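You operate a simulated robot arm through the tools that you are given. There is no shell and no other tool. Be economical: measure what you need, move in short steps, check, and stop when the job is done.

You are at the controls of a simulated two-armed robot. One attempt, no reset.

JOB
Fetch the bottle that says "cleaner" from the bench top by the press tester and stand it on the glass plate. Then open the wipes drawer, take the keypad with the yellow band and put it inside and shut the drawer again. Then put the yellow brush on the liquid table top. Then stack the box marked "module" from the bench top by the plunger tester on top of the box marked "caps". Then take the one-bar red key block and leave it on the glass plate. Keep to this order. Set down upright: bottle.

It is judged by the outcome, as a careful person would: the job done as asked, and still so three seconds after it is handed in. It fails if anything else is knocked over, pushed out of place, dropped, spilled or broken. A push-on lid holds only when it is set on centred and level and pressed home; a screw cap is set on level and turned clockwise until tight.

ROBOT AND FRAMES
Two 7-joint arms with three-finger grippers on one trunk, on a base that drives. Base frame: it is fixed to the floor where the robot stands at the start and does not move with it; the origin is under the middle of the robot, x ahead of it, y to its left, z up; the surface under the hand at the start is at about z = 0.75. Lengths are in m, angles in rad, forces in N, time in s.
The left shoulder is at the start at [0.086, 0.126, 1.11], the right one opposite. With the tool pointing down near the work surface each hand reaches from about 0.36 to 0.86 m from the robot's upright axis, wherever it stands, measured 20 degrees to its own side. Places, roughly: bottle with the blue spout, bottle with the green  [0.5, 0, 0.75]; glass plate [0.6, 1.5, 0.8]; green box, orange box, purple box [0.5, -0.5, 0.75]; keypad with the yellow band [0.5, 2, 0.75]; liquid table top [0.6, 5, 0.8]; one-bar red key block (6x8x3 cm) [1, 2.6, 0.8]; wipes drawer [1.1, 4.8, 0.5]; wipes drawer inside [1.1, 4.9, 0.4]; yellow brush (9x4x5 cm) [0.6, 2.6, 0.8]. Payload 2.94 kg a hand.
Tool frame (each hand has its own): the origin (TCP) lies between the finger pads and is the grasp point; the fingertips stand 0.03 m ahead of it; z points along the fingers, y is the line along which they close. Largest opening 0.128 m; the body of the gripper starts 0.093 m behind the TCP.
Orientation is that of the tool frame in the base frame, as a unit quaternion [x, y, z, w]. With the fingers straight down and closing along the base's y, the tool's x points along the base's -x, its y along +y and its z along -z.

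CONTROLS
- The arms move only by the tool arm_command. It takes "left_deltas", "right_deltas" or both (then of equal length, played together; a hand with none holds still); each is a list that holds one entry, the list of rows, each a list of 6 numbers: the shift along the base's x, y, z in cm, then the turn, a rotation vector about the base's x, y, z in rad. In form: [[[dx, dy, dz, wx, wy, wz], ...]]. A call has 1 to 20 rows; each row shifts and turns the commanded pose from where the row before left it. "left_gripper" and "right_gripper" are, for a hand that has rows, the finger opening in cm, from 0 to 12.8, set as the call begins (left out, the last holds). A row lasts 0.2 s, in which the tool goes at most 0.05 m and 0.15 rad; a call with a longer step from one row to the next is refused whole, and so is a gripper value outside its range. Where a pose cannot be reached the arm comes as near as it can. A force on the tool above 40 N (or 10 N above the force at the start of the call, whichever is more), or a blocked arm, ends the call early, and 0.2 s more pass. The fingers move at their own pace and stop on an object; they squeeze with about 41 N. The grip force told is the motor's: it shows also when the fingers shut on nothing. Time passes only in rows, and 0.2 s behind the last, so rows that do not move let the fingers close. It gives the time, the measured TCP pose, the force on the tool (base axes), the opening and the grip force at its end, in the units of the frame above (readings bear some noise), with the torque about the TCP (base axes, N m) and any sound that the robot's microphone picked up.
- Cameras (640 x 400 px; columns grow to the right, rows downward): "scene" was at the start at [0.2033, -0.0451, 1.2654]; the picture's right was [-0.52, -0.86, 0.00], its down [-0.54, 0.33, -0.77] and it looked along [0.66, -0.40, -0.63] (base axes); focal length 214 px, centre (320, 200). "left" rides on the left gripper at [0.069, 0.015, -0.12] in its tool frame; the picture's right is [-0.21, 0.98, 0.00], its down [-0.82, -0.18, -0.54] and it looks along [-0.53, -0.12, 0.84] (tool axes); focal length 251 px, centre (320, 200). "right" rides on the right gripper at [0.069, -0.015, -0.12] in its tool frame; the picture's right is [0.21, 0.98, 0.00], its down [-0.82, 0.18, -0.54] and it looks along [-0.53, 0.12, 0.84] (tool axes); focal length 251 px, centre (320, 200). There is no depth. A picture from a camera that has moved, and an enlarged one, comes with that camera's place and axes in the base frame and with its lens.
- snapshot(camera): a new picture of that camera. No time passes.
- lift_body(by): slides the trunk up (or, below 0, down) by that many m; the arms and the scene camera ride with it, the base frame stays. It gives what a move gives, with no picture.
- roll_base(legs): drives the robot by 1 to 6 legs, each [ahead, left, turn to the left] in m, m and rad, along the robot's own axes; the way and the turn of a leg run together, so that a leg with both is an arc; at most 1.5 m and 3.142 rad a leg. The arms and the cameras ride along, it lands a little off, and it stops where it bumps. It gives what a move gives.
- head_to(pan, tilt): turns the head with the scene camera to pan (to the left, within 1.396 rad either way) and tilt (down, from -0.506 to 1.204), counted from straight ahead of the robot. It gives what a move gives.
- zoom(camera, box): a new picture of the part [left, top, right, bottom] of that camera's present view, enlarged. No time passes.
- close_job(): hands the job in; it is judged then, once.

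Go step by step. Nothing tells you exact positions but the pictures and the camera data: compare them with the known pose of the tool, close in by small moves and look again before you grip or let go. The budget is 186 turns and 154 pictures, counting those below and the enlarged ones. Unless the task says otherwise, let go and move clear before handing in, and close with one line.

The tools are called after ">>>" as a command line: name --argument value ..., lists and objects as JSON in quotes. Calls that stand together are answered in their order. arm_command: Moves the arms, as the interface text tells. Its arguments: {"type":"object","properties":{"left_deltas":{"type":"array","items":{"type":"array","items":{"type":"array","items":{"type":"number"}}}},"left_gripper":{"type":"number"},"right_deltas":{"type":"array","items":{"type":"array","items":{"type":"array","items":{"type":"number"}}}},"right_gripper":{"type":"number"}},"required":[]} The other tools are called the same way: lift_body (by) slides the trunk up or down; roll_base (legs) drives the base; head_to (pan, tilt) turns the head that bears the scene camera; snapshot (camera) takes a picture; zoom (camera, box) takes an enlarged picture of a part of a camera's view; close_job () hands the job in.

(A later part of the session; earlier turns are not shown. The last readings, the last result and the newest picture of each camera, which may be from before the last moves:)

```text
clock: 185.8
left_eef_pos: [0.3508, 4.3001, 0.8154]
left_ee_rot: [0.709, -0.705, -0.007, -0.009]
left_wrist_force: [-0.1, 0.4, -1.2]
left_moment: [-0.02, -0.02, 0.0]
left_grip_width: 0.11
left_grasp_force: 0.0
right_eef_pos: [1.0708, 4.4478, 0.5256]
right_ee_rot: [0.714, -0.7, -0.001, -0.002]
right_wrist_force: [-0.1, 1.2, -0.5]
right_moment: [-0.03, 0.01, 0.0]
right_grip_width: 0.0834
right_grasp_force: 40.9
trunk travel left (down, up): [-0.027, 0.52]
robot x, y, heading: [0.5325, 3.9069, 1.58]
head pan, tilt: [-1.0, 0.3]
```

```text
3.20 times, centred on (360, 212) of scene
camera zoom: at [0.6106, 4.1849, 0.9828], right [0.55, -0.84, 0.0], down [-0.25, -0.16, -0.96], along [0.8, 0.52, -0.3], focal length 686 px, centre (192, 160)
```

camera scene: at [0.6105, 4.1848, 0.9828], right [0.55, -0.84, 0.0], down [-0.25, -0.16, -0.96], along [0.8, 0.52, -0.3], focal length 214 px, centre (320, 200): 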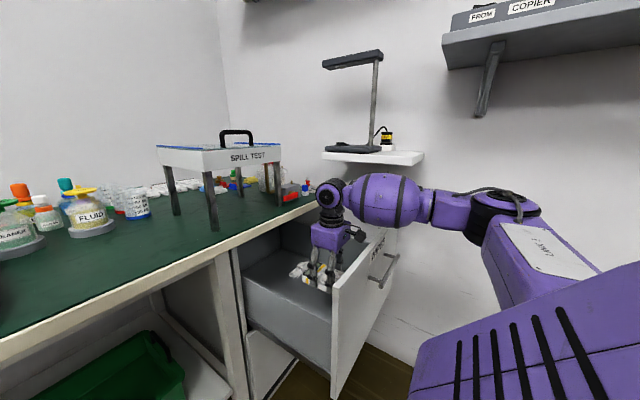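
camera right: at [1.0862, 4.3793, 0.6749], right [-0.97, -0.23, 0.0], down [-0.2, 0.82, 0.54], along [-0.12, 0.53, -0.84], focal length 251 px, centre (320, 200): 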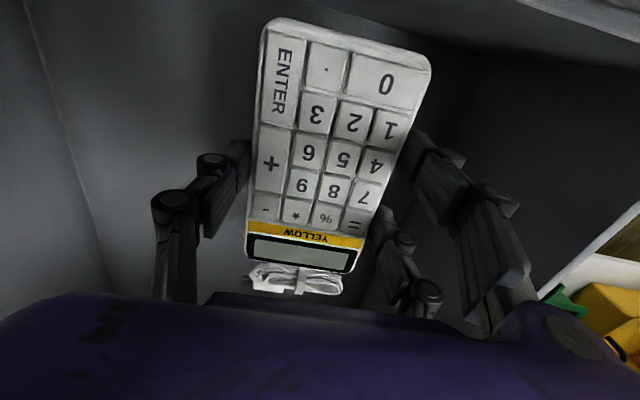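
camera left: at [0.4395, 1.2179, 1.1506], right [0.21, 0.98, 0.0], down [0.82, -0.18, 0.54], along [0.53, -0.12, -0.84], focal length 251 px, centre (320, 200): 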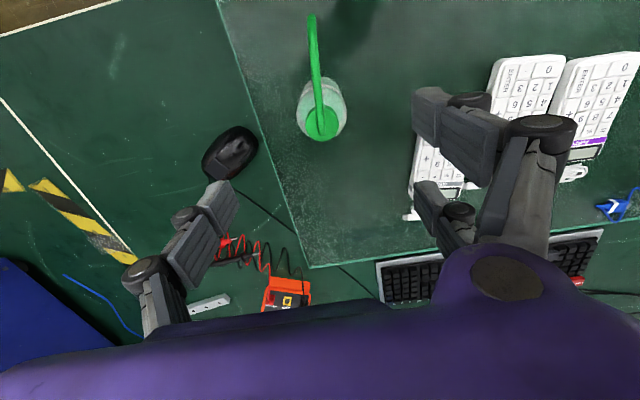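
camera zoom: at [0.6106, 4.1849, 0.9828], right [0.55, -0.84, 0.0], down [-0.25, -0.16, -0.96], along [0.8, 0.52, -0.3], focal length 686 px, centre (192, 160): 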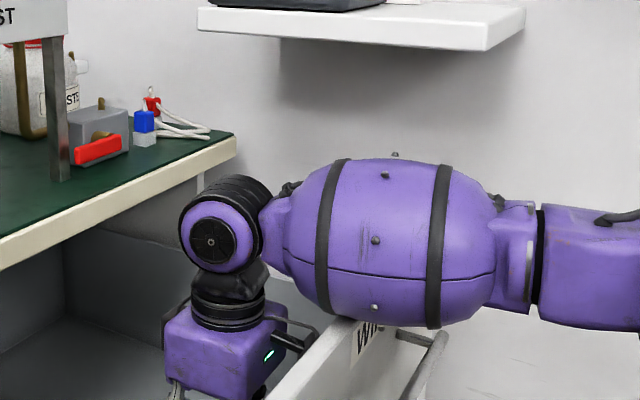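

Still no contact. One more cautious centimetre.

>>> arm_command --right_deltas '[[[0, 0, -0.5, 0, 0, 0], [0, 0, -0.3, 0, 0, 0], [0, 0, 0, 0, 0, 0]]]' --right_gripper 5

>>> arm_command --right_deltas '[[[0, 0, -0.5, 0, 0, 0], [0, 0, -0.3, 0, 0, 0], [0, 0, 0, 0, 0, 0]]]' --right_gripper 5

>>> snapshot --camera "right"

```text
clock: 186.6
left_eef_pos: [0.3503, 4.2972, 0.8173]
left_ee_rot: [0.709, -0.705, -0.009, -0.01]
left_wrist_force: [-0.4, 0.8, 0.5]
left_moment: [-0.02, 0.0, 0.01]
left_grip_width: 0.1097
left_grasp_force: 0.1
right_eef_pos: [1.0708, 4.4508, 0.5268]
right_ee_rot: [0.713, -0.701, -0.004, -0.011]
right_wrist_force: [-0.3, -0.5, -2.4]
right_moment: [-0.02, 0.0, 0.02]
right_grip_width: 0.0834
right_grasp_force: 41.4
trunk travel left (down, up): [-0.027, 0.52]
robot x, y, heading: [0.5377, 3.904, 1.577]
head pan, tilt: [-1.0, 0.3]
```

```text
clock: 187.4
left_eef_pos: [0.3485, 4.295, 0.8188]
left_ee_rot: [0.709, -0.705, -0.009, -0.012]
left_wrist_force: [0.1, -0.3, 0.7]
left_moment: [-0.05, -0.01, 0.0]
left_grip_width: 0.1098
left_grasp_force: 0.0
right_eef_pos: [1.0739, 4.4527, 0.5272]
right_ee_rot: [0.713, -0.701, -0.007, -0.019]
right_wrist_force: [-0.1, 0.3, -0.7]
right_moment: [0.0, 0.02, 0.01]
right_grip_width: 0.0834
right_grasp_force: 41.5
trunk travel left (down, up): [-0.027, 0.52]
robot x, y, heading: [0.5325, 3.9078, 1.575]
head pan, tilt: [-1.0, 0.3]
```

```text
68 pictures are left
camera right: at [1.0871, 4.3802, 0.6462], right [-0.97, -0.23, -0.03], down [-0.21, 0.8, 0.57], along [-0.11, 0.56, -0.82], focal length 251 px, centre (320, 200)
```

right: 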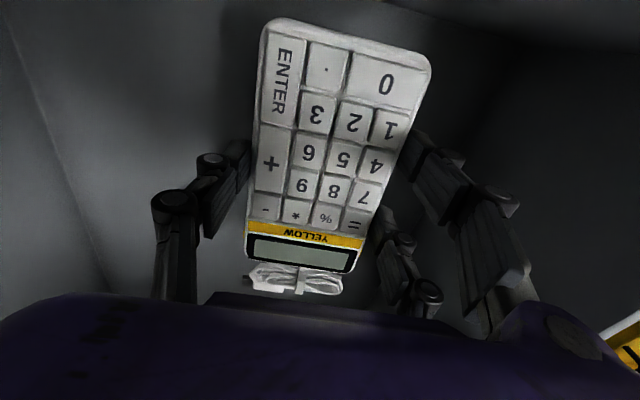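

The forearm is touching the drawer front (no tool force). Raising the trunk so the forearm slopes more steeply, then lowering the hand again.

>>> lift_body --by 0.15

>>> snapshot --camera "scene"

```text
clock: 189.2
left_eef_pos: [0.3503, 4.3018, 0.9641]
left_ee_rot: [0.708, -0.706, -0.007, -0.009]
left_wrist_force: [1.2, 0.6, 0.3]
left_moment: [-0.01, -0.02, -0.01]
left_grip_width: 0.11
left_grasp_force: 0.0
right_eef_pos: [1.0698, 4.4479, 0.6588]
right_ee_rot: [0.714, -0.7, 0.0, -0.003]
right_wrist_force: [0.0, -0.5, -1.2]
right_moment: [-0.01, 0.0, -0.02]
right_grip_width: 0.0834
right_grasp_force: 40.8
trunk travel left (down, up): [-0.177, 0.37]
robot x, y, heading: [0.5326, 3.9073, 1.575]
head pan, tilt: [-1.0, 0.3]
```

```text
67 pictures are left
camera scene: at [0.611, 4.1319, 1.1447], right [0.55, -0.84, 0.0], down [-0.25, -0.16, -0.96], along [0.8, 0.52, -0.3], focal length 214 px, centre (320, 200)
```

scene: 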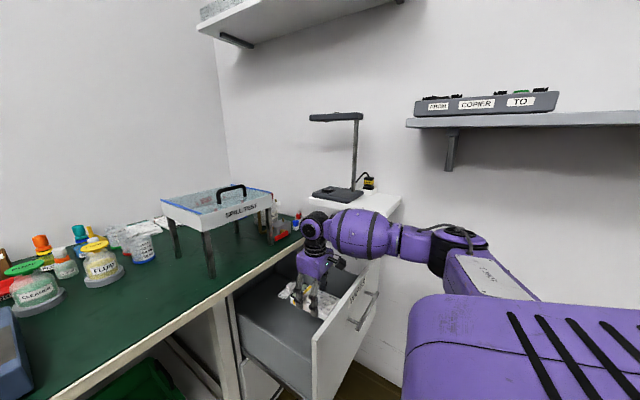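

Clear. Lowering the hand 13 cm again with the higher shoulder.

>>> arm_command --right_deltas '[[[0, 0, -4, 0, 0, 0], [0, 0, -4, 0, 0, 0], [0, 0, -3, 0, 0, 0], [0, 0, -1.5, 0, 0, 0], [0, 0, 0, 0, 0, 0]]]' --right_gripper 5

>>> zoom --camera "scene" --box '[230, 200, 490, 370]'

```text
clock: 190.4
left_eef_pos: [0.3493, 4.3009, 0.9659]
left_ee_rot: [0.709, -0.705, -0.009, -0.009]
left_wrist_force: [-0.3, -0.6, 0.0]
left_moment: [-0.02, 0.02, -0.01]
left_grip_width: 0.1099
left_grasp_force: 0.1
right_eef_pos: [1.0686, 4.4483, 0.5327]
right_ee_rot: [0.714, -0.7, 0.0, -0.003]
right_wrist_force: [0.5, 0.1, -1.9]
right_moment: [-0.04, 0.02, 0.01]
right_grip_width: 0.0833
right_grasp_force: 40.9
trunk travel left (down, up): [-0.177, 0.37]
robot x, y, heading: [0.5308, 3.9062, 1.577]
head pan, tilt: [-1.0, 0.3]
```

```text
2.35 times, centred on (360, 285) of scene
camera zoom: at [0.6109, 4.1314, 1.1449], right [0.55, -0.84, 0.0], down [-0.25, -0.16, -0.96], along [0.8, 0.52, -0.3], focal length 505 px, centre (226, 0)
```

zoom: 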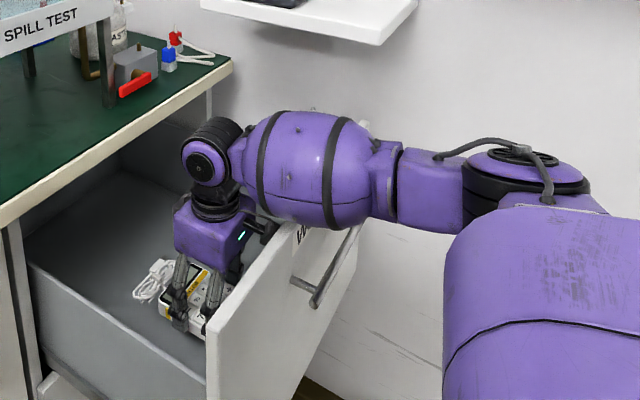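

The keypad looks close to the floor now. Creeping down.

>>> arm_command --right_deltas '[[[0, 0, -0.5, 0, 0, 0], [0, 0, -0.5, 0, 0, 0], [0, 0, 0, 0, 0, 0]]]' --right_gripper 5

>>> arm_command --right_deltas '[[[0, 0, -0.5, 0, 0, 0], [0, 0, -0.3, 0, 0, 0], [0, 0, 0, 0, 0, 0]]]' --right_gripper 5

>>> zoom --camera "scene" --box '[230, 200, 490, 370]'

```text
clock: 191.2
left_eef_pos: [0.3509, 4.3008, 0.9652]
left_ee_rot: [0.709, -0.705, -0.007, -0.008]
left_wrist_force: [-0.1, -0.2, -1.1]
left_moment: [-0.01, -0.02, -0.04]
left_grip_width: 0.11
left_grasp_force: 0.0
right_eef_pos: [1.0701, 4.4475, 0.5233]
right_ee_rot: [0.714, -0.7, 0.0, -0.003]
right_wrist_force: [-0.6, 0.0, -0.9]
right_moment: [-0.03, 0.01, 0.0]
right_grip_width: 0.0834
right_grasp_force: 41.0
trunk travel left (down, up): [-0.177, 0.37]
robot x, y, heading: [0.5348, 3.9058, 1.576]
head pan, tilt: [-1.0, 0.3]
```

```text
clock: 192.0
left_eef_pos: [0.3502, 4.301, 0.9649]
left_ee_rot: [0.709, -0.705, -0.007, -0.008]
left_wrist_force: [0.4, -0.4, -0.7]
left_moment: [0.02, -0.02, -0.02]
left_grip_width: 0.1099
left_grasp_force: 0.1
right_eef_pos: [1.0689, 4.4469, 0.515]
right_ee_rot: [0.714, -0.7, -0.001, -0.004]
right_wrist_force: [-0.8, -0.7, -1.6]
right_moment: [-0.02, 0.0, -0.01]
right_grip_width: 0.0833
right_grasp_force: 41.3
trunk travel left (down, up): [-0.177, 0.37]
robot x, y, heading: [0.5325, 3.906, 1.584]
head pan, tilt: [-1.0, 0.3]
```

```text
2.35 times, centred on (360, 285) of scene
camera zoom: at [0.6109, 4.1314, 1.1449], right [0.55, -0.84, 0.0], down [-0.25, -0.16, -0.96], along [0.8, 0.52, -0.3], focal length 505 px, centre (226, 0)
```

zoom: 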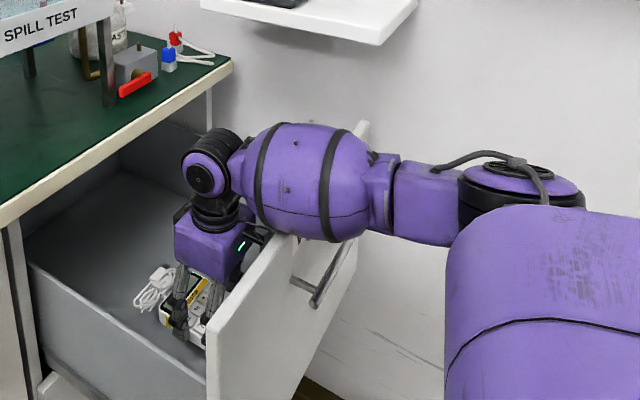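

>>> arm_command --right_deltas '[[[0, 0, -0.5, 0, 0, 0], [0, 0, -0.3, 0, 0, 0], [0, 0, 0, 0, 0, 0]]]' --right_gripper 5

>>> snapshot --camera "right"

```text
clock: 192.8
left_eef_pos: [0.3495, 4.3004, 0.9652]
left_ee_rot: [0.709, -0.705, -0.008, -0.011]
left_wrist_force: [-0.4, -0.6, -0.3]
left_moment: [0.02, 0.01, 0.03]
left_grip_width: 0.1098
left_grasp_force: 0.1
right_eef_pos: [1.0705, 4.4487, 0.5139]
right_ee_rot: [0.714, -0.7, -0.001, -0.007]
right_wrist_force: [0.4, 0.4, -1.1]
right_moment: [-0.03, -0.02, -0.02]
right_grip_width: 0.0831
right_grasp_force: 41.0
trunk travel left (down, up): [-0.177, 0.37]
robot x, y, heading: [0.5336, 3.9072, 1.578]
head pan, tilt: [-1.0, 0.3]
```

```text
64 pictures are left
camera right: at [1.0868, 4.3788, 0.6341], right [-0.97, -0.23, -0.01], down [-0.2, 0.81, 0.55], along [-0.12, 0.54, -0.84], focal length 251 px, centre (320, 200)
```

right: 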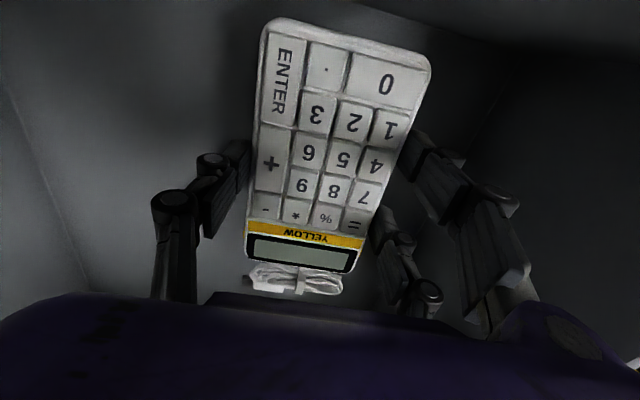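

The forearm again limits depth. I'll raise the trunk more (steeper forearm) and shift the hand 4.5 cm toward the back of the drawer, away from the front rim.

>>> lift_body --by 0.2

>>> arm_command --right_deltas '[[[0, 2, -3, 0, 0, 0], [0, 2.5, -3, 0, 0, 0], [0, 0, -4, 0, 0, 0], [0, 0, -4, 0, 0, 0], [0, 0, -3.5, 0, 0, 0], [0, 0, 0, 0, 0, 0]]]' --right_gripper 5

>>> snapshot --camera "scene"

```text
clock: 195.0
left_eef_pos: [0.3503, 4.3011, 1.1652]
left_ee_rot: [0.709, -0.705, -0.007, -0.008]
left_wrist_force: [-0.5, -0.5, -0.1]
left_moment: [-0.01, -0.01, -0.02]
left_grip_width: 0.1099
left_grasp_force: 0.0
right_eef_pos: [1.0704, 4.4481, 0.7078]
right_ee_rot: [0.714, -0.701, 0.0, -0.003]
right_wrist_force: [-0.3, 0.6, -1.5]
right_moment: [-0.02, -0.01, 0.0]
right_grip_width: 0.0836
right_grasp_force: 40.7
trunk travel left (down, up): [-0.377, 0.17]
robot x, y, heading: [0.5286, 3.9085, 1.578]
head pan, tilt: [-1.0, 0.3]
```

```text
clock: 196.4
left_eef_pos: [0.351, 4.299, 1.1656]
left_ee_rot: [0.709, -0.705, -0.009, -0.009]
left_wrist_force: [0.5, -0.4, -0.1]
left_moment: [0.01, -0.03, 0.03]
left_grip_width: 0.1102
left_grasp_force: 0.0
right_eef_pos: [1.0722, 4.4945, 0.5454]
right_ee_rot: [0.715, -0.7, -0.001, -0.004]
right_wrist_force: [-0.5, -0.5, -1.6]
right_moment: [0.01, 0.01, -0.03]
right_grip_width: 0.0836
right_grasp_force: 41.2
right hand out of reach, approached as far as the arm can: row 5
trunk travel left (down, up): [-0.377, 0.17]
robot x, y, heading: [0.5342, 3.9036, 1.579]
head pan, tilt: [-1.0, 0.3]
```

```text
63 pictures are left
camera scene: at [0.6121, 4.0728, 1.3516], right [0.55, -0.84, 0.0], down [-0.25, -0.16, -0.96], along [0.8, 0.52, -0.3], focal length 214 px, centre (320, 200)
```

scene: 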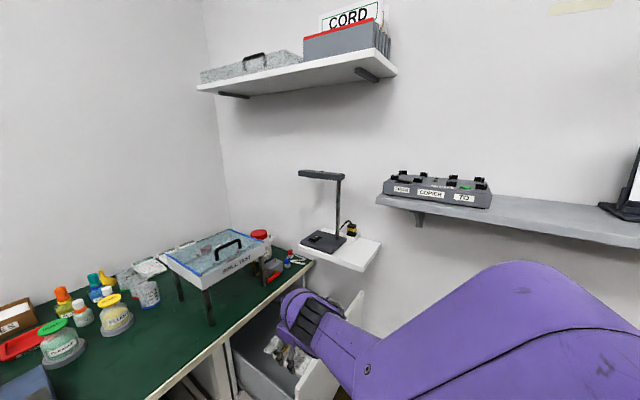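

The arm is nearly straight and steep now. Lowering the trunk gently brings the hand down with it.

>>> lift_body --by -0.04

>>> lift_body --by -0.02

>>> head_to --pan -0.9 --tilt 0.75

>>> snapshot --camera "scene"

```text
clock: 197.2
left_eef_pos: [0.3502, 4.2998, 1.1254]
left_ee_rot: [0.709, -0.705, -0.008, -0.01]
left_wrist_force: [-1.3, -0.5, -0.4]
left_moment: [0.02, 0.01, -0.03]
left_grip_width: 0.11
left_grasp_force: 0.2
right_eef_pos: [1.0691, 4.4783, 0.4914]
right_ee_rot: [0.714, -0.7, 0.011, 0.01]
right_wrist_force: [0.2, 0.6, -1.5]
right_moment: [-0.02, -0.01, 0.02]
right_grip_width: 0.0836
right_grasp_force: 41.5
trunk travel left (down, up): [-0.337, 0.21]
robot x, y, heading: [0.5339, 3.9047, 1.576]
head pan, tilt: [-1.0, 0.3]
```

```text
clock: 197.9
left_eef_pos: [0.3509, 4.3006, 1.1068]
left_ee_rot: [0.709, -0.705, -0.009, -0.009]
left_wrist_force: [0.8, 0.6, -0.1]
left_moment: [0.0, -0.02, 0.01]
left_grip_width: 0.1099
left_grasp_force: 0.1
right_eef_pos: [1.0707, 4.4773, 0.4699]
right_ee_rot: [0.714, -0.7, 0.012, 0.011]
right_wrist_force: [0.9, 0.5, -0.6]
right_moment: [-0.01, -0.01, 0.04]
right_grip_width: 0.0835
right_grasp_force: 40.8
trunk travel left (down, up): [-0.317, 0.23]
robot x, y, heading: [0.5359, 3.9101, 1.579]
head pan, tilt: [-1.0, 0.3]
```

```text
clock: 198.8
left_eef_pos: [0.3509, 4.3019, 1.1054]
left_ee_rot: [0.709, -0.705, -0.008, -0.009]
left_wrist_force: [-0.9, -0.1, -0.5]
left_moment: [0.03, 0.01, -0.02]
left_grip_width: 0.1098
left_grasp_force: 0.0
right_eef_pos: [1.0702, 4.4781, 0.47]
right_ee_rot: [0.714, -0.7, 0.012, 0.012]
right_wrist_force: [0.6, 0.2, -2.1]
right_moment: [-0.04, 0.0, 0.02]
right_grip_width: 0.0831
right_grasp_force: 41.3
trunk travel left (down, up): [-0.317, 0.23]
robot x, y, heading: [0.532, 3.905, 1.574]
head pan, tilt: [-0.901, 0.75]
```

```text
62 pictures are left
camera scene: at [0.5976, 4.0891, 1.2521], right [0.63, -0.78, 0.0], down [-0.53, -0.43, -0.73], along [0.57, 0.46, -0.68], focal length 214 px, centre (320, 200)
```

scene: 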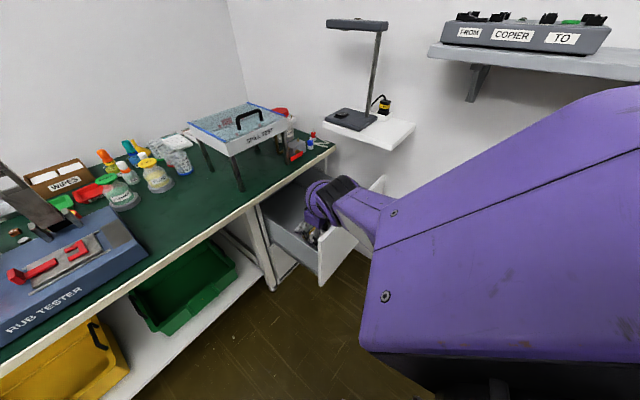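

Now TCP at 0.47 with no contact. Lowering 1 cm at a time.

>>> lift_body --by -0.01

>>> lift_body --by -0.01

>>> snapshot --camera "right"

```text
clock: 199.3
left_eef_pos: [0.351, 4.3005, 1.0961]
left_ee_rot: [0.709, -0.705, -0.007, -0.01]
left_wrist_force: [0.1, 0.6, 0.7]
left_moment: [0.03, 0.0, 0.0]
left_grip_width: 0.1101
left_grasp_force: 0.1
right_eef_pos: [1.0706, 4.4788, 0.4598]
right_ee_rot: [0.714, -0.7, 0.012, 0.012]
right_wrist_force: [0.0, 0.3, -1.3]
right_moment: [-0.03, -0.02, -0.02]
right_grip_width: 0.0835
right_grasp_force: 41.1
trunk travel left (down, up): [-0.307, 0.24]
robot x, y, heading: [0.5326, 3.9046, 1.575]
head pan, tilt: [-0.901, 0.75]
```

```text
clock: 199.9
left_eef_pos: [0.3502, 4.2999, 1.0858]
left_ee_rot: [0.709, -0.706, -0.009, -0.009]
left_wrist_force: [0.8, -0.1, 1.5]
left_moment: [-0.01, 0.04, -0.01]
left_grip_width: 0.1098
left_grasp_force: 0.0
right_eef_pos: [1.0727, 4.4794, 0.4511]
right_ee_rot: [0.714, -0.7, 0.01, 0.011]
right_wrist_force: [0.9, 1.4, 7.5]
right_moment: [1.13, -0.32, -0.04]
right_grip_width: 0.0836
right_grasp_force: 41.0
trunk travel left (down, up): [-0.297, 0.25]
robot x, y, heading: [0.5376, 3.9057, 1.579]
head pan, tilt: [-0.901, 0.75]
```

```text
61 pictures are left
camera right: at [1.0884, 4.4152, 0.5735], right [-0.97, -0.23, 0.01], down [-0.2, 0.83, 0.52], along [-0.13, 0.5, -0.86], focal length 251 px, centre (320, 200)
```

right: 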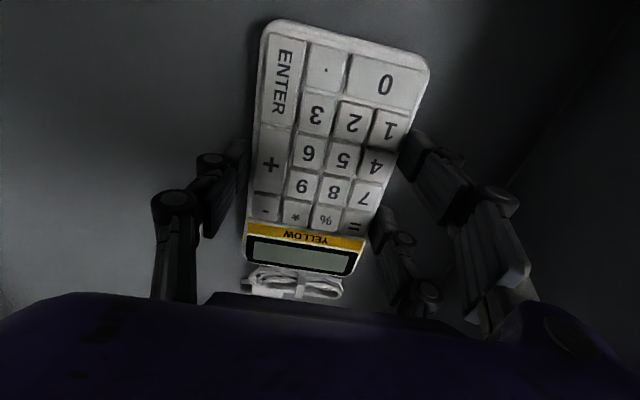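

Contact with the drawer floor. Releasing and rising via the trunk.

>>> arm_command --right_deltas '[[[0, 0, 0, 0, 0, 0], [0, 0, 0, 0, 0, 0], [0, 0, 0, 0, 0, 0]]]' --right_gripper 10.5

>>> lift_body --by 0.24

>>> snapshot --camera "right"

```text
clock: 200.7
left_eef_pos: [0.3514, 4.3005, 1.0847]
left_ee_rot: [0.709, -0.705, -0.009, -0.01]
left_wrist_force: [-0.4, 0.2, -0.1]
left_moment: [0.0, 0.03, 0.0]
left_grip_width: 0.11
left_grasp_force: 0.1
right_eef_pos: [1.0707, 4.4795, 0.4487]
right_ee_rot: [0.714, -0.7, 0.012, 0.013]
right_wrist_force: [-0.7, 0.4, -0.4]
right_moment: [0.0, 0.0, 0.05]
right_grip_width: 0.1051
right_grasp_force: 0.0
trunk travel left (down, up): [-0.297, 0.25]
robot x, y, heading: [0.5333, 3.9051, 1.576]
head pan, tilt: [-0.901, 0.75]
```

```text
clock: 203.2
left_eef_pos: [0.351, 4.3017, 1.3251]
left_ee_rot: [0.709, -0.705, -0.007, -0.009]
left_wrist_force: [-0.6, 0.0, -0.2]
left_moment: [-0.06, 0.01, 0.04]
left_grip_width: 0.1099
left_grasp_force: 0.0
right_eef_pos: [1.0706, 4.6207, 0.9488]
right_ee_rot: [0.701, -0.687, -0.135, -0.135]
right_wrist_force: [0.6, -6.0, -0.5]
right_moment: [0.0, 0.09, 0.28]
right_grip_width: 0.1056
right_grasp_force: 0.3
trunk travel left (down, up): [-0.537, 0.01]
robot x, y, heading: [0.5334, 3.9084, 1.574]
head pan, tilt: [-0.901, 0.75]
```

```text
60 pictures are left
camera right: at [1.0876, 4.5114, 1.0354], right [-0.97, -0.22, -0.08], down [-0.19, 0.56, 0.81], along [-0.13, 0.8, -0.58], focal length 251 px, centre (320, 200)
```

right: 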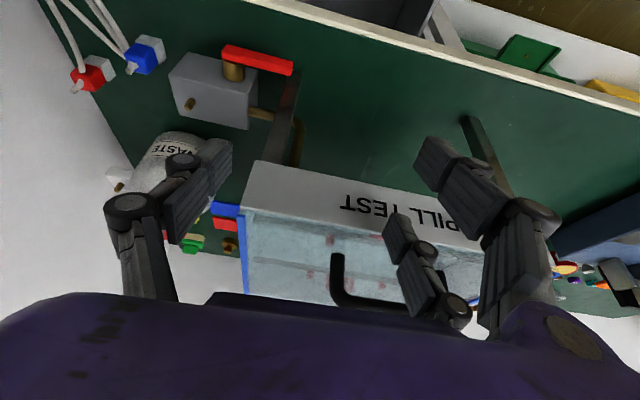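

The right hand swung forward over the table. Checking at once what it is near before moving.

>>> snapshot --camera "scene"

```text
59 pictures are left
camera scene: at [0.5983, 3.9725, 1.4905], right [0.63, -0.78, 0.0], down [-0.53, -0.43, -0.73], along [0.57, 0.46, -0.68], focal length 214 px, centre (320, 200)
```

scene: 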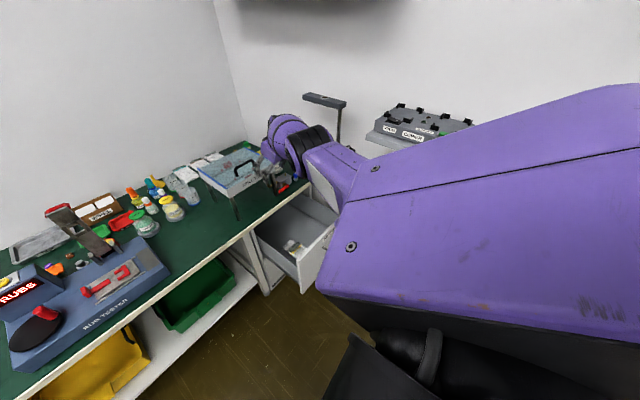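

>>> zoom --camera "scene" --box '[160, 90, 400, 270]'

```text
2.22 times, centred on (280, 180) of scene
camera zoom: at [0.5983, 3.9725, 1.4905], right [0.63, -0.78, 0.0], down [-0.53, -0.43, -0.73], along [0.57, 0.46, -0.68], focal length 477 px, centre (409, 244)
```

zoom: 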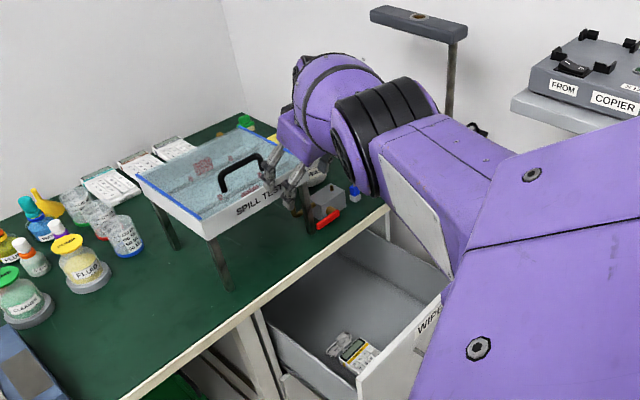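

The keypad lies in the drawer and nothing seems disturbed. The hand sits in front of the spill tray; withdrawing it up and back.

>>> arm_command --right_deltas '[[[0, 0, 4, 0, 0, 0], [0, 0, 4, 0, 0, 0], [0, 0, 4, 0, 0, 0], [0, -1, 4, 0, 0, 0], [0, -2, 4, 0, 0, 0], [0, -3, 4, 0, 0, 0], [-2, -4, 0, 0, 0, 0], [-2, -4, 0, 0, 0, 0], [-2, -4, 0, 0, 0, 0], [0, 0, 0, 0, 0, 0]]]'

>>> snapshot --camera "scene"

```text
clock: 205.4
left_eef_pos: [0.3502, 4.3019, 1.3258]
left_ee_rot: [0.709, -0.706, -0.007, -0.008]
left_wrist_force: [0.4, 1.7, -0.6]
left_moment: [-0.04, -0.04, -0.02]
left_grip_width: 0.1097
left_grasp_force: 0.1
right_eef_pos: [1.0096, 4.4414, 1.1861]
right_ee_rot: [0.701, -0.687, -0.135, -0.135]
right_wrist_force: [0.3, -1.0, -0.4]
right_moment: [-0.05, 0.01, 0.01]
right_grip_width: 0.1051
right_grasp_force: 0.0
trunk travel left (down, up): [-0.537, 0.01]
robot x, y, heading: [0.5301, 3.9066, 1.581]
head pan, tilt: [-0.901, 0.75]
```

```text
57 pictures are left
camera scene: at [0.5978, 3.9742, 1.4906], right [0.63, -0.78, 0.0], down [-0.53, -0.43, -0.73], along [0.57, 0.46, -0.68], focal length 214 px, centre (320, 200)
```

scene: 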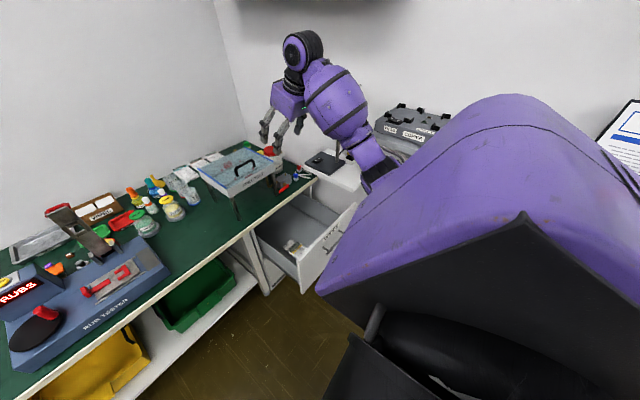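

Everything is undisturbed. Now to shut the drawer: driving left and back, lowering the trunk, and re-forming the forward-pointing right hand as before.

>>> roll_base --legs '[[0, 0.32, 0], [-0.4, 0, 0]]'

>>> lift_body --by -0.51

>>> arm_command --right_deltas '[[[0, 0, 0, 0, 0, -0.143], [0, 0, 0, 0, 0, -0.143], [0, 0, 0, 0, 0, -0.143], [0, 0, 0, 0, 0, -0.143], [0, 0, 0, 0, 0, -0.143], [0, 0, 0, 0, 0, -0.143], [0, 0, 0, 0, 0, -0.143], [0, 0, 0, 0, 0, -0.143], [0, 0, 0, 0, 0, -0.143], [0, 0, 0, 0, 0, -0.143], [0, 0, 0, 0, 0, -0.141], [0, 0, 0, 0, 0, 0]]]' --right_gripper 6

```text
clock: 210.8
left_eef_pos: [0.0396, 3.9, 1.3269]
left_ee_rot: [0.708, -0.706, -0.007, -0.009]
left_wrist_force: [0.1, 0.8, -0.4]
left_moment: [0.03, 0.03, -0.01]
left_grip_width: 0.1099
left_grasp_force: 0.1
right_eef_pos: [0.7004, 4.0383, 1.1876]
right_ee_rot: [0.7, -0.689, -0.135, -0.136]
right_wrist_force: [0.1, 0.1, 0.2]
right_moment: [0.02, -0.02, 0.01]
right_grip_width: 0.1047
right_grasp_force: 0.0
trunk travel left (down, up): [-0.537, 0.01]
robot x, y, heading: [0.2223, 3.508, 1.572]
head pan, tilt: [-0.901, 0.75]
```

```text
refused: -0.51 is not a number from -0.4 to 0.4
```

```text
clock: 213.4
left_eef_pos: [0.0403, 3.8995, 1.3254]
left_ee_rot: [0.708, -0.706, -0.007, -0.009]
left_wrist_force: [0.4, -0.5, 0.1]
left_moment: [-0.02, -0.01, 0.03]
left_grip_width: 0.1101
left_grasp_force: 0.1
right_eef_pos: [0.6991, 4.0382, 1.1871]
right_ee_rot: [-0.007, 0.981, 0.0, 0.193]
right_wrist_force: [-0.3, 0.4, 0.0]
right_moment: [0.01, -0.03, -0.02]
right_grip_width: 0.0601
right_grasp_force: 0.0
trunk travel left (down, up): [-0.537, 0.01]
robot x, y, heading: [0.2219, 3.5032, 1.574]
head pan, tilt: [-0.901, 0.75]
```

>>> lift_body --by -0.3

>>> lift_body --by -0.21

>>> arm_command --right_deltas '[[[0.3, 1.5, 0, 0.129, 0.0263, 0.0245], [0.3, 1.5, 0, 0.129, 0.0263, 0.0245], [0.3, 1.5, 0, 0.129, 0.0263, 0.0245], [0.3, 1.5, 0, 0.129, 0.0263, 0.0245], [0.3, 1.5, 0, 0.129, 0.0263, 0.0245], [0.3, 1.5, 0, 0.129, 0.0263, 0.0245], [0.3, 1.5, -0.5, 0.129, 0.0263, 0.0245], [0.3, 1.5, -0.5, 0.129, 0.0263, 0.0245], [0.3, 1.5, -0.8, 0.129, 0.0263, 0.0245], [0.3, 1.5, -0.8, 0.129, 0.0263, 0.0245], [0.3, 1.5, -0.8, 0.129, 0.0263, 0.0245], [0.3, 1.5, -0.8, 0.129, 0.0263, 0.0245], [0, 0, 0, 0, 0, 0]]]' --right_gripper 6

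>>> roll_base --legs '[[0, -0.367, 0]]'

>>> head_to --pan -0.6 --tilt 0.35

>>> snapshot --camera "scene"

>>> snapshot --camera "right"

```text
clock: 216.4
left_eef_pos: [0.0395, 3.9004, 1.0252]
left_ee_rot: [0.707, -0.707, -0.008, -0.009]
left_wrist_force: [0.7, 0.5, 0.2]
left_moment: [0.03, -0.01, 0.02]
left_grip_width: 0.1099
left_grasp_force: 0.2
right_eef_pos: [0.7006, 4.0378, 0.8872]
right_ee_rot: [-0.007, 0.981, 0.0, 0.193]
right_wrist_force: [-0.4, 0.5, 0.6]
right_moment: [-0.04, 0.0, -0.01]
right_grip_width: 0.06
right_grasp_force: 0.2
trunk travel left (down, up): [-0.237, 0.31]
robot x, y, heading: [0.2231, 3.5073, 1.568]
head pan, tilt: [-0.901, 0.75]
```

```text
clock: 218.7
left_eef_pos: [0.0386, 3.9004, 0.815]
left_ee_rot: [0.708, -0.706, -0.008, -0.009]
left_wrist_force: [0.1, 0.0, -0.3]
left_moment: [-0.02, -0.03, 0.0]
left_grip_width: 0.1098
left_grasp_force: 0.1
right_eef_pos: [0.6943, 4.046, 0.6907]
right_ee_rot: [-0.007, 0.982, 0.019, 0.187]
right_wrist_force: [0.1, -0.5, 0.5]
right_moment: [0.04, 0.01, 0.01]
right_grip_width: 0.0602
right_grasp_force: 0.0
trunk travel left (down, up): [-0.027, 0.52]
robot x, y, heading: [0.2189, 3.5061, 1.575]
head pan, tilt: [-0.901, 0.75]
```

```text
clock: 221.5
left_eef_pos: [0.0407, 3.9002, 0.815]
left_ee_rot: [0.707, -0.707, -0.008, -0.008]
left_wrist_force: [0.0, -0.3, -0.9]
left_moment: [0.03, 0.0, -0.01]
left_grip_width: 0.1101
left_grasp_force: 0.0
right_eef_pos: [0.7323, 4.2176, 0.636]
right_ee_rot: [-0.002, 0.708, 0.707, -0.001]
right_wrist_force: [0.2, 0.3, -0.6]
right_moment: [0.01, 0.0, -0.01]
right_grip_width: 0.0598
right_grasp_force: 0.0
trunk travel left (down, up): [-0.027, 0.52]
robot x, y, heading: [0.2208, 3.5068, 1.574]
head pan, tilt: [-0.901, 0.75]
```

```text
clock: 225.3
left_eef_pos: [0.4034, 3.901, 0.8153]
left_ee_rot: [0.708, -0.706, -0.007, -0.008]
left_wrist_force: [0.5, 0.7, 0.1]
left_moment: [-0.02, -0.01, 0.03]
left_grip_width: 0.11
left_grasp_force: 0.1
right_eef_pos: [1.0965, 4.219, 0.636]
right_ee_rot: [0.0, 0.708, 0.706, 0.0]
right_wrist_force: [0.4, 0.5, -0.2]
right_moment: [-0.03, 0.05, 0.02]
right_grip_width: 0.0598
right_grasp_force: 0.0
trunk travel left (down, up): [-0.027, 0.52]
robot x, y, heading: [0.5848, 3.507, 1.577]
head pan, tilt: [-0.901, 0.75]
```

```text
clock: 226.1
left_eef_pos: [0.4037, 3.9004, 0.8144]
left_ee_rot: [0.709, -0.705, -0.007, -0.008]
left_wrist_force: [-0.3, -0.3, 0.2]
left_moment: [-0.01, -0.02, 0.03]
left_grip_width: 0.1099
left_grasp_force: 0.1
right_eef_pos: [1.0976, 4.219, 0.6348]
right_ee_rot: [-0.002, 0.708, 0.707, -0.001]
right_wrist_force: [1.4, 0.6, 0.5]
right_moment: [0.0, 0.04, -0.02]
right_grip_width: 0.06
right_grasp_force: 0.1
trunk travel left (down, up): [-0.027, 0.52]
robot x, y, heading: [0.5821, 3.5046, 1.571]
head pan, tilt: [-0.6, 0.351]
```

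```text
56 pictures are left
camera scene: at [0.6371, 3.8101, 0.9781], right [0.83, -0.56, 0.0], down [-0.19, -0.28, -0.94], along [0.53, 0.78, -0.34], focal length 214 px, centre (320, 200)
```

scene: 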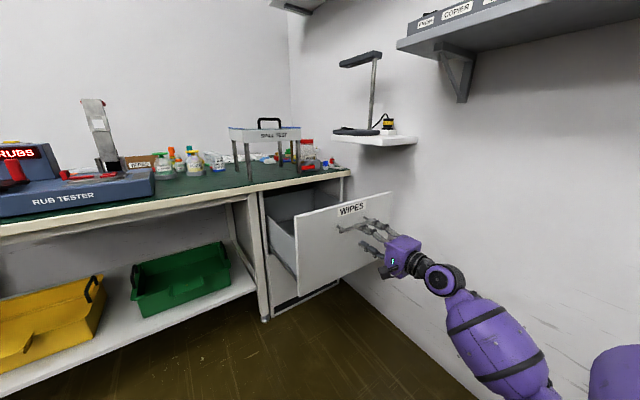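

```text
55 pictures are left
camera right: at [1.0281, 4.0982, 0.6218], right [-0.22, 0.0, 0.98], down [0.82, -0.54, 0.18], along [0.53, 0.84, 0.12], focal length 251 px, centre (320, 200)
```

right: 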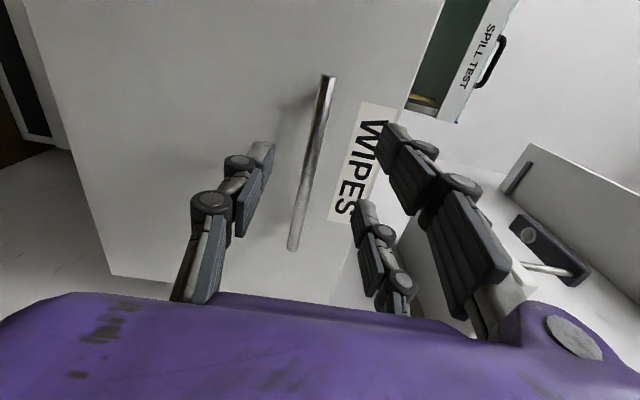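

Set up exactly as before. Advancing onto the handle, gripping and pushing the drawer shut by rolling forward.

>>> arm_command --right_deltas '[[[0.5, 3, -0.1, 0, 0, 0], [0.5, 3, -0.1, 0, 0, 0], [0, 2, 0, 0, 0, 0], [0, 0, 0, 0, 0, 0]]]' --right_gripper 6

>>> arm_command --right_deltas '[[[0, 0, 0, 0, 0, 0], [0, 0, 0, 0, 0, 0], [0, 0, 0, 0, 0, 0]]]' --right_gripper 0

>>> roll_base --legs '[[0.27, 0, 0]]'

>>> snapshot --camera "scene"

```text
clock: 227.1
left_eef_pos: [0.4042, 3.9011, 0.8156]
left_ee_rot: [0.709, -0.705, -0.008, -0.008]
left_wrist_force: [-0.3, 0.3, -0.3]
left_moment: [-0.01, -0.03, 0.01]
left_grip_width: 0.1101
left_grasp_force: 0.0
right_eef_pos: [1.1065, 4.2973, 0.6352]
right_ee_rot: [-0.002, 0.708, 0.706, -0.001]
right_wrist_force: [-0.4, 0.2, -0.9]
right_moment: [0.02, 0.01, 0.02]
right_grip_width: 0.0598
right_grasp_force: 0.1
trunk travel left (down, up): [-0.027, 0.52]
robot x, y, heading: [0.5841, 3.5036, 1.571]
head pan, tilt: [-0.6, 0.351]
```

```text
clock: 227.9
left_eef_pos: [0.4042, 3.9015, 0.8149]
left_ee_rot: [0.708, -0.706, -0.008, -0.008]
left_wrist_force: [-1.1, -1.1, 0.5]
left_moment: [0.01, 0.0, -0.02]
left_grip_width: 0.1099
left_grasp_force: 0.1
right_eef_pos: [1.1072, 4.2977, 0.6315]
right_ee_rot: [-0.001, 0.709, 0.705, -0.002]
right_wrist_force: [-2.0, 0.0, -7.4]
right_moment: [0.17, 0.15, 0.07]
right_grip_width: 0.0105
right_grasp_force: 37.4
trunk travel left (down, up): [-0.027, 0.52]
robot x, y, heading: [0.5876, 3.5046, 1.57]
head pan, tilt: [-0.6, 0.351]
```

```text
clock: 229.9
left_eef_pos: [0.4021, 4.1722, 0.8163]
left_ee_rot: [0.71, -0.704, -0.008, -0.007]
left_wrist_force: [0.3, 0.8, -0.7]
left_moment: [0.01, 0.03, 0.05]
left_grip_width: 0.1098
left_grasp_force: 0.2
right_eef_pos: [1.1064, 4.5715, 0.6327]
right_ee_rot: [0.0, 0.708, 0.706, -0.001]
right_wrist_force: [32.2, -1.8, -6.0]
right_moment: [0.33, -0.01, -0.35]
right_grip_width: 0.0105
right_grasp_force: 35.6
trunk travel left (down, up): [-0.027, 0.52]
robot x, y, heading: [0.5806, 3.7807, 1.581]
head pan, tilt: [-0.6, 0.351]
```

```text
54 pictures are left
camera scene: at [0.6368, 4.0834, 0.9778], right [0.83, -0.56, 0.0], down [-0.19, -0.29, -0.94], along [0.52, 0.78, -0.35], focal length 214 px, centre (320, 200)
```

scene: 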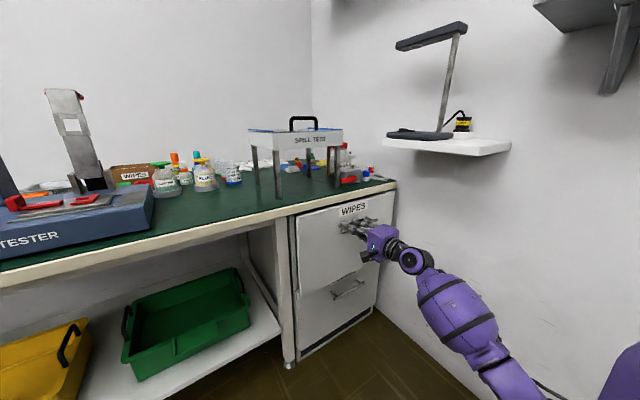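

Nearly shut (3 cm to go). Relieving the sideways force and pushing the last bit with the arm.

>>> arm_command --right_deltas '[[[0.6, 0, 0, 0, 0, 0], [0, 1, 0, 0, 0, 0], [0, 1, 0, 0, 0, 0], [0, 0.8, 0, 0, 0, 0], [0, 0, 0, 0, 0, 0]]]' --right_gripper 0

>>> arm_command --right_deltas '[[[0, 0.4, 0, 0, 0, 0], [0, 0.3, 0, 0, 0, 0], [0, 0, 0, 0, 0, 0]]]' --right_gripper 0

>>> zoom --camera "scene" --box '[260, 160, 420, 370]'

```text
clock: 231.1
left_eef_pos: [0.3984, 4.1732, 0.815]
left_ee_rot: [0.71, -0.704, -0.007, -0.009]
left_wrist_force: [0.5, 0.0, -0.2]
left_moment: [0.01, 0.03, 0.02]
left_grip_width: 0.1099
left_grasp_force: 0.1
right_eef_pos: [1.1064, 4.6008, 0.6322]
right_ee_rot: [-0.002, 0.71, 0.705, -0.002]
right_wrist_force: [-26.5, 5.2, -10.0]
right_moment: [0.06, 0.26, -0.43]
right_grip_width: 0.0107
right_grasp_force: 36.0
trunk travel left (down, up): [-0.027, 0.52]
robot x, y, heading: [0.5844, 3.7782, 1.578]
head pan, tilt: [-0.6, 0.351]
```

```text
clock: 231.9
left_eef_pos: [0.4001, 4.1721, 0.8155]
left_ee_rot: [0.709, -0.705, -0.007, -0.01]
left_wrist_force: [0.9, 0.5, 0.5]
left_moment: [0.0, -0.03, 0.01]
left_grip_width: 0.1098
left_grasp_force: 0.1
right_eef_pos: [1.1072, 4.6062, 0.6322]
right_ee_rot: [-0.003, 0.71, 0.704, -0.001]
right_wrist_force: [-31.4, -16.2, -11.3]
right_moment: [0.14, 0.93, -0.01]
right_grip_width: 0.0107
right_grasp_force: 36.1
trunk travel left (down, up): [-0.027, 0.52]
robot x, y, heading: [0.5849, 3.7809, 1.574]
head pan, tilt: [-0.6, 0.351]
```

```text
1.90 times, centred on (340, 265) of scene
camera zoom: at [0.6332, 4.0825, 0.9782], right [0.83, -0.56, 0.0], down [-0.19, -0.28, -0.94], along [0.53, 0.78, -0.34], focal length 408 px, centre (282, 76)
```

zoom: 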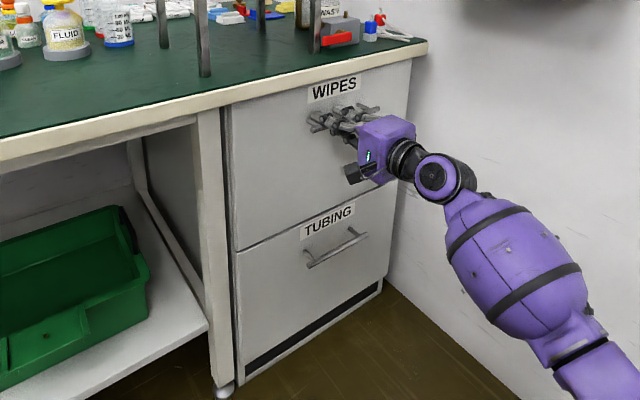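

The drawer is shut (flush, pushing back). Releasing, backing off and restoring the driving posture.

>>> arm_command --right_deltas '[[[0, 0, 0, 0, 0, 0], [0, 0, 0, 0, 0, 0], [0, 0, 0, 0, 0, 0], [0, -2, 0, 0, 0, 0], [0, -3, 0, 0, 0, 0], [0, -3, 0, 0, 0, 0]]]' --right_gripper 6

>>> roll_base --legs '[[-0.28, 0, 0], [0, 0.95, 0]]'

>>> lift_body --by 0.32

>>> arm_command --right_deltas '[[[0, -2, 1, -0.143, 0, 0], [0, -2, 1, -0.143, 0, 0], [0, -2, 1, -0.143, 0, 0], [0, -2, 1, -0.143, 0, 0], [0, -2, 1, -0.143, 0, 0], [0, -2, 1, -0.143, 0, 0], [0, -2, 1, -0.143, 0, 0], [0, -2, 1, -0.143, 0, 0], [0, -2, 1, -0.143, 0, 0], [0, -2, 1, -0.143, 0, 0], [0, -2, 1, -0.141, 0, 0]]]'

>>> arm_command --right_deltas '[[[0, -1, 1, 0, 0, 0.143], [0, -1, 1, 0, 0, 0.143], [0, -1, 1, 0, 0, 0.143], [0, -1, 0, 0, 0, 0.143], [0, -1, 0, 0, 0, 0.143], [0, -1, 0, 0, 0, 0.143], [0, -1, 0, 0, 0, 0.143], [0, -1, 0, 0, 0, 0.143], [0, -1, 0, 0, 0, 0.143], [0, 0, 0, 0, 0, 0.143], [0, 0, 0, 0, 0, 0.141], [0, 0, 0, 0, 0, 0]]]' --right_gripper 10

>>> head_to --pan -0.7 --tilt 0.5

>>> snapshot --camera "scene"

```text
clock: 233.3
left_eef_pos: [0.4007, 4.1714, 0.8155]
left_ee_rot: [0.709, -0.705, -0.009, -0.009]
left_wrist_force: [-0.4, 1.1, 0.3]
left_moment: [0.01, 0.0, -0.01]
left_grip_width: 0.11
left_grasp_force: 0.0
right_eef_pos: [1.1126, 4.5266, 0.6347]
right_ee_rot: [-0.001, 0.708, 0.707, 0.0]
right_wrist_force: [0.2, 0.2, 0.4]
right_moment: [-0.01, -0.02, -0.03]
right_grip_width: 0.0601
right_grasp_force: 0.1
trunk travel left (down, up): [-0.027, 0.52]
robot x, y, heading: [0.5859, 3.779, 1.582]
head pan, tilt: [-0.6, 0.351]
```

```text
clock: 243.5
left_eef_pos: [-0.5524, 3.8881, 0.8163]
left_ee_rot: [0.709, -0.705, -0.007, -0.009]
left_wrist_force: [0.1, 0.3, 0.1]
left_moment: [-0.01, 0.01, 0.01]
left_grip_width: 0.1101
left_grasp_force: 0.1
right_eef_pos: [0.1594, 4.2403, 0.6337]
right_ee_rot: [0.0, 0.707, 0.707, 0.0]
right_wrist_force: [0.1, -0.3, -0.6]
right_moment: [-0.02, 0.04, 0.01]
right_grip_width: 0.06
right_grasp_force: 0.1
trunk travel left (down, up): [-0.027, 0.52]
robot x, y, heading: [-0.3661, 3.4894, 1.574]
head pan, tilt: [-0.6, 0.351]
```

```text
clock: 246.7
left_eef_pos: [-0.5527, 3.8888, 1.1353]
left_ee_rot: [0.709, -0.705, -0.008, -0.009]
left_wrist_force: [1.0, 0.6, 0.3]
left_moment: [0.0, -0.01, 0.03]
left_grip_width: 0.1099
left_grasp_force: 0.0
right_eef_pos: [0.1593, 4.2409, 0.9533]
right_ee_rot: [0.0, 0.708, 0.706, 0.0]
right_wrist_force: [0.6, -1.6, -0.2]
right_moment: [0.0, 0.0, -0.05]
right_grip_width: 0.0602
right_grasp_force: 0.1
trunk travel left (down, up): [-0.347, 0.2]
robot x, y, heading: [-0.3709, 3.4937, 1.57]
head pan, tilt: [-0.6, 0.351]
```

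```text
clock: 249.1
left_eef_pos: [-0.5529, 3.8871, 1.1364]
left_ee_rot: [0.709, -0.705, -0.008, -0.01]
left_wrist_force: [0.3, -0.1, 0.3]
left_moment: [0.04, -0.05, 0.0]
left_grip_width: 0.1099
left_grasp_force: 0.1
right_eef_pos: [0.1581, 4.02, 1.0661]
right_ee_rot: [-0.001, 1.0, -0.002, 0.001]
right_wrist_force: [-0.8, 0.1, 0.0]
right_moment: [-0.01, -0.03, 0.01]
right_grip_width: 0.0599
right_grasp_force: 0.0
trunk travel left (down, up): [-0.347, 0.2]
robot x, y, heading: [-0.3682, 3.4877, 1.572]
head pan, tilt: [-0.6, 0.351]
```

```text
clock: 251.7
left_eef_pos: [-0.5513, 3.8881, 1.1346]
left_ee_rot: [0.709, -0.705, -0.008, -0.008]
left_wrist_force: [0.5, 0.5, 0.9]
left_moment: [-0.01, 0.02, -0.03]
left_grip_width: 0.1098
left_grasp_force: 0.0
right_eef_pos: [0.1609, 3.9319, 1.0936]
right_ee_rot: [0.709, -0.705, 0.001, -0.001]
right_wrist_force: [-0.1, -0.1, -0.2]
right_moment: [-0.01, 0.0, 0.02]
right_grip_width: 0.0999
right_grasp_force: 0.1
trunk travel left (down, up): [-0.347, 0.2]
robot x, y, heading: [-0.3679, 3.4916, 1.579]
head pan, tilt: [-0.6, 0.351]
```

```text
clock: 252.4
left_eef_pos: [-0.5519, 3.8879, 1.136]
left_ee_rot: [0.709, -0.705, -0.007, -0.009]
left_wrist_force: [-0.4, 0.0, 0.2]
left_moment: [-0.01, -0.03, -0.01]
left_grip_width: 0.1098
left_grasp_force: 0.0
right_eef_pos: [0.1594, 3.9318, 1.0944]
right_ee_rot: [0.707, -0.707, 0.001, 0.0]
right_wrist_force: [-0.2, -0.7, 0.3]
right_moment: [0.0, 0.0, 0.01]
right_grip_width: 0.1001
right_grasp_force: 0.1
trunk travel left (down, up): [-0.347, 0.2]
robot x, y, heading: [-0.3659, 3.4915, 1.572]
head pan, tilt: [-0.7, 0.499]
```

```text
52 pictures are left
camera scene: at [-0.3113, 3.6868, 1.3034], right [0.77, -0.64, 0.0], down [-0.31, -0.37, -0.88], along [0.56, 0.67, -0.48], focal length 214 px, centre (320, 200)
```

scene: 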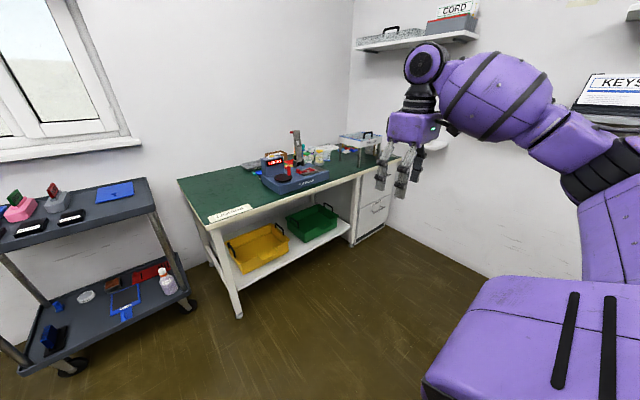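

Drawer shut, table undisturbed. Next the yellow brush on the bench at ≈(0.64, 2.61): backing down the aisle and turning to face the bench.

>>> roll_base --legs '[[-1.08, 0, 0], [0, 0, -1.571], [0.36, 0, 0]]'

>>> head_to --pan 0.4 --tilt 0.7

>>> snapshot --camera "scene"

>>> snapshot --camera "left"

```text
clock: 263.6
left_eef_pos: [0.3893, 2.6452, 1.1357]
left_ee_rot: [-0.032, 0.999, -0.001, 0.012]
left_wrist_force: [0.1, -0.1, -0.2]
left_moment: [0.0, 0.02, 0.0]
left_grip_width: 0.1102
left_grasp_force: 0.2
right_eef_pos: [0.473, 1.935, 1.0942]
right_ee_rot: [-0.03, 1.0, 0.0, 0.0]
right_wrist_force: [0.0, 0.1, 0.3]
right_moment: [-0.03, -0.02, 0.0]
right_grip_width: 0.1003
right_grasp_force: 0.2
trunk travel left (down, up): [-0.347, 0.2]
robot x, y, heading: [0.009, 2.4371, 0.061]
head pan, tilt: [-0.7, 0.499]
```

```text
clock: 264.9
left_eef_pos: [0.3897, 2.6435, 1.1355]
left_ee_rot: [-0.032, 0.999, -0.001, 0.012]
left_wrist_force: [-0.5, 0.6, 0.4]
left_moment: [0.0, -0.01, -0.02]
left_grip_width: 0.11
left_grasp_force: 0.1
right_eef_pos: [0.4732, 1.9354, 1.0942]
right_ee_rot: [-0.029, 1.0, -0.001, 0.0]
right_wrist_force: [-0.5, 0.2, -0.3]
right_moment: [-0.01, 0.0, 0.0]
right_grip_width: 0.1001
right_grasp_force: 0.1
trunk travel left (down, up): [-0.347, 0.2]
robot x, y, heading: [0.0054, 2.4424, 0.064]
head pan, tilt: [0.4, 0.7]
```

```text
51 pictures are left
camera scene: at [0.2064, 2.4834, 1.2856], right [0.45, -0.9, 0.0], down [-0.58, -0.29, -0.77], along [0.69, 0.34, -0.64], focal length 214 px, centre (320, 200)
```

scene: 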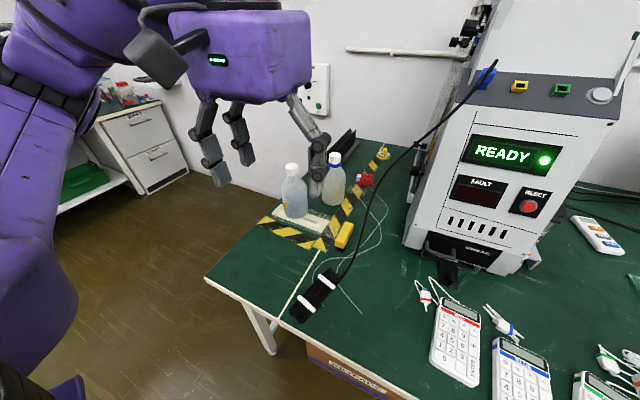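

```text
50 pictures are left
camera left: at [0.3159, 2.6547, 1.2535], right [0.15, 0.99, 0.0], down [0.82, -0.13, 0.56], along [0.55, -0.08, -0.83], focal length 251 px, centre (320, 200)
```

left: 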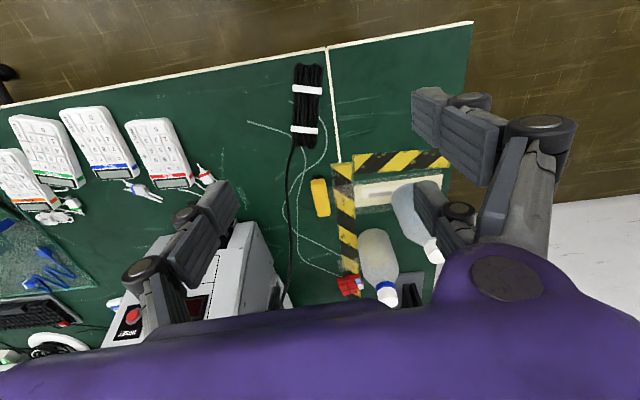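

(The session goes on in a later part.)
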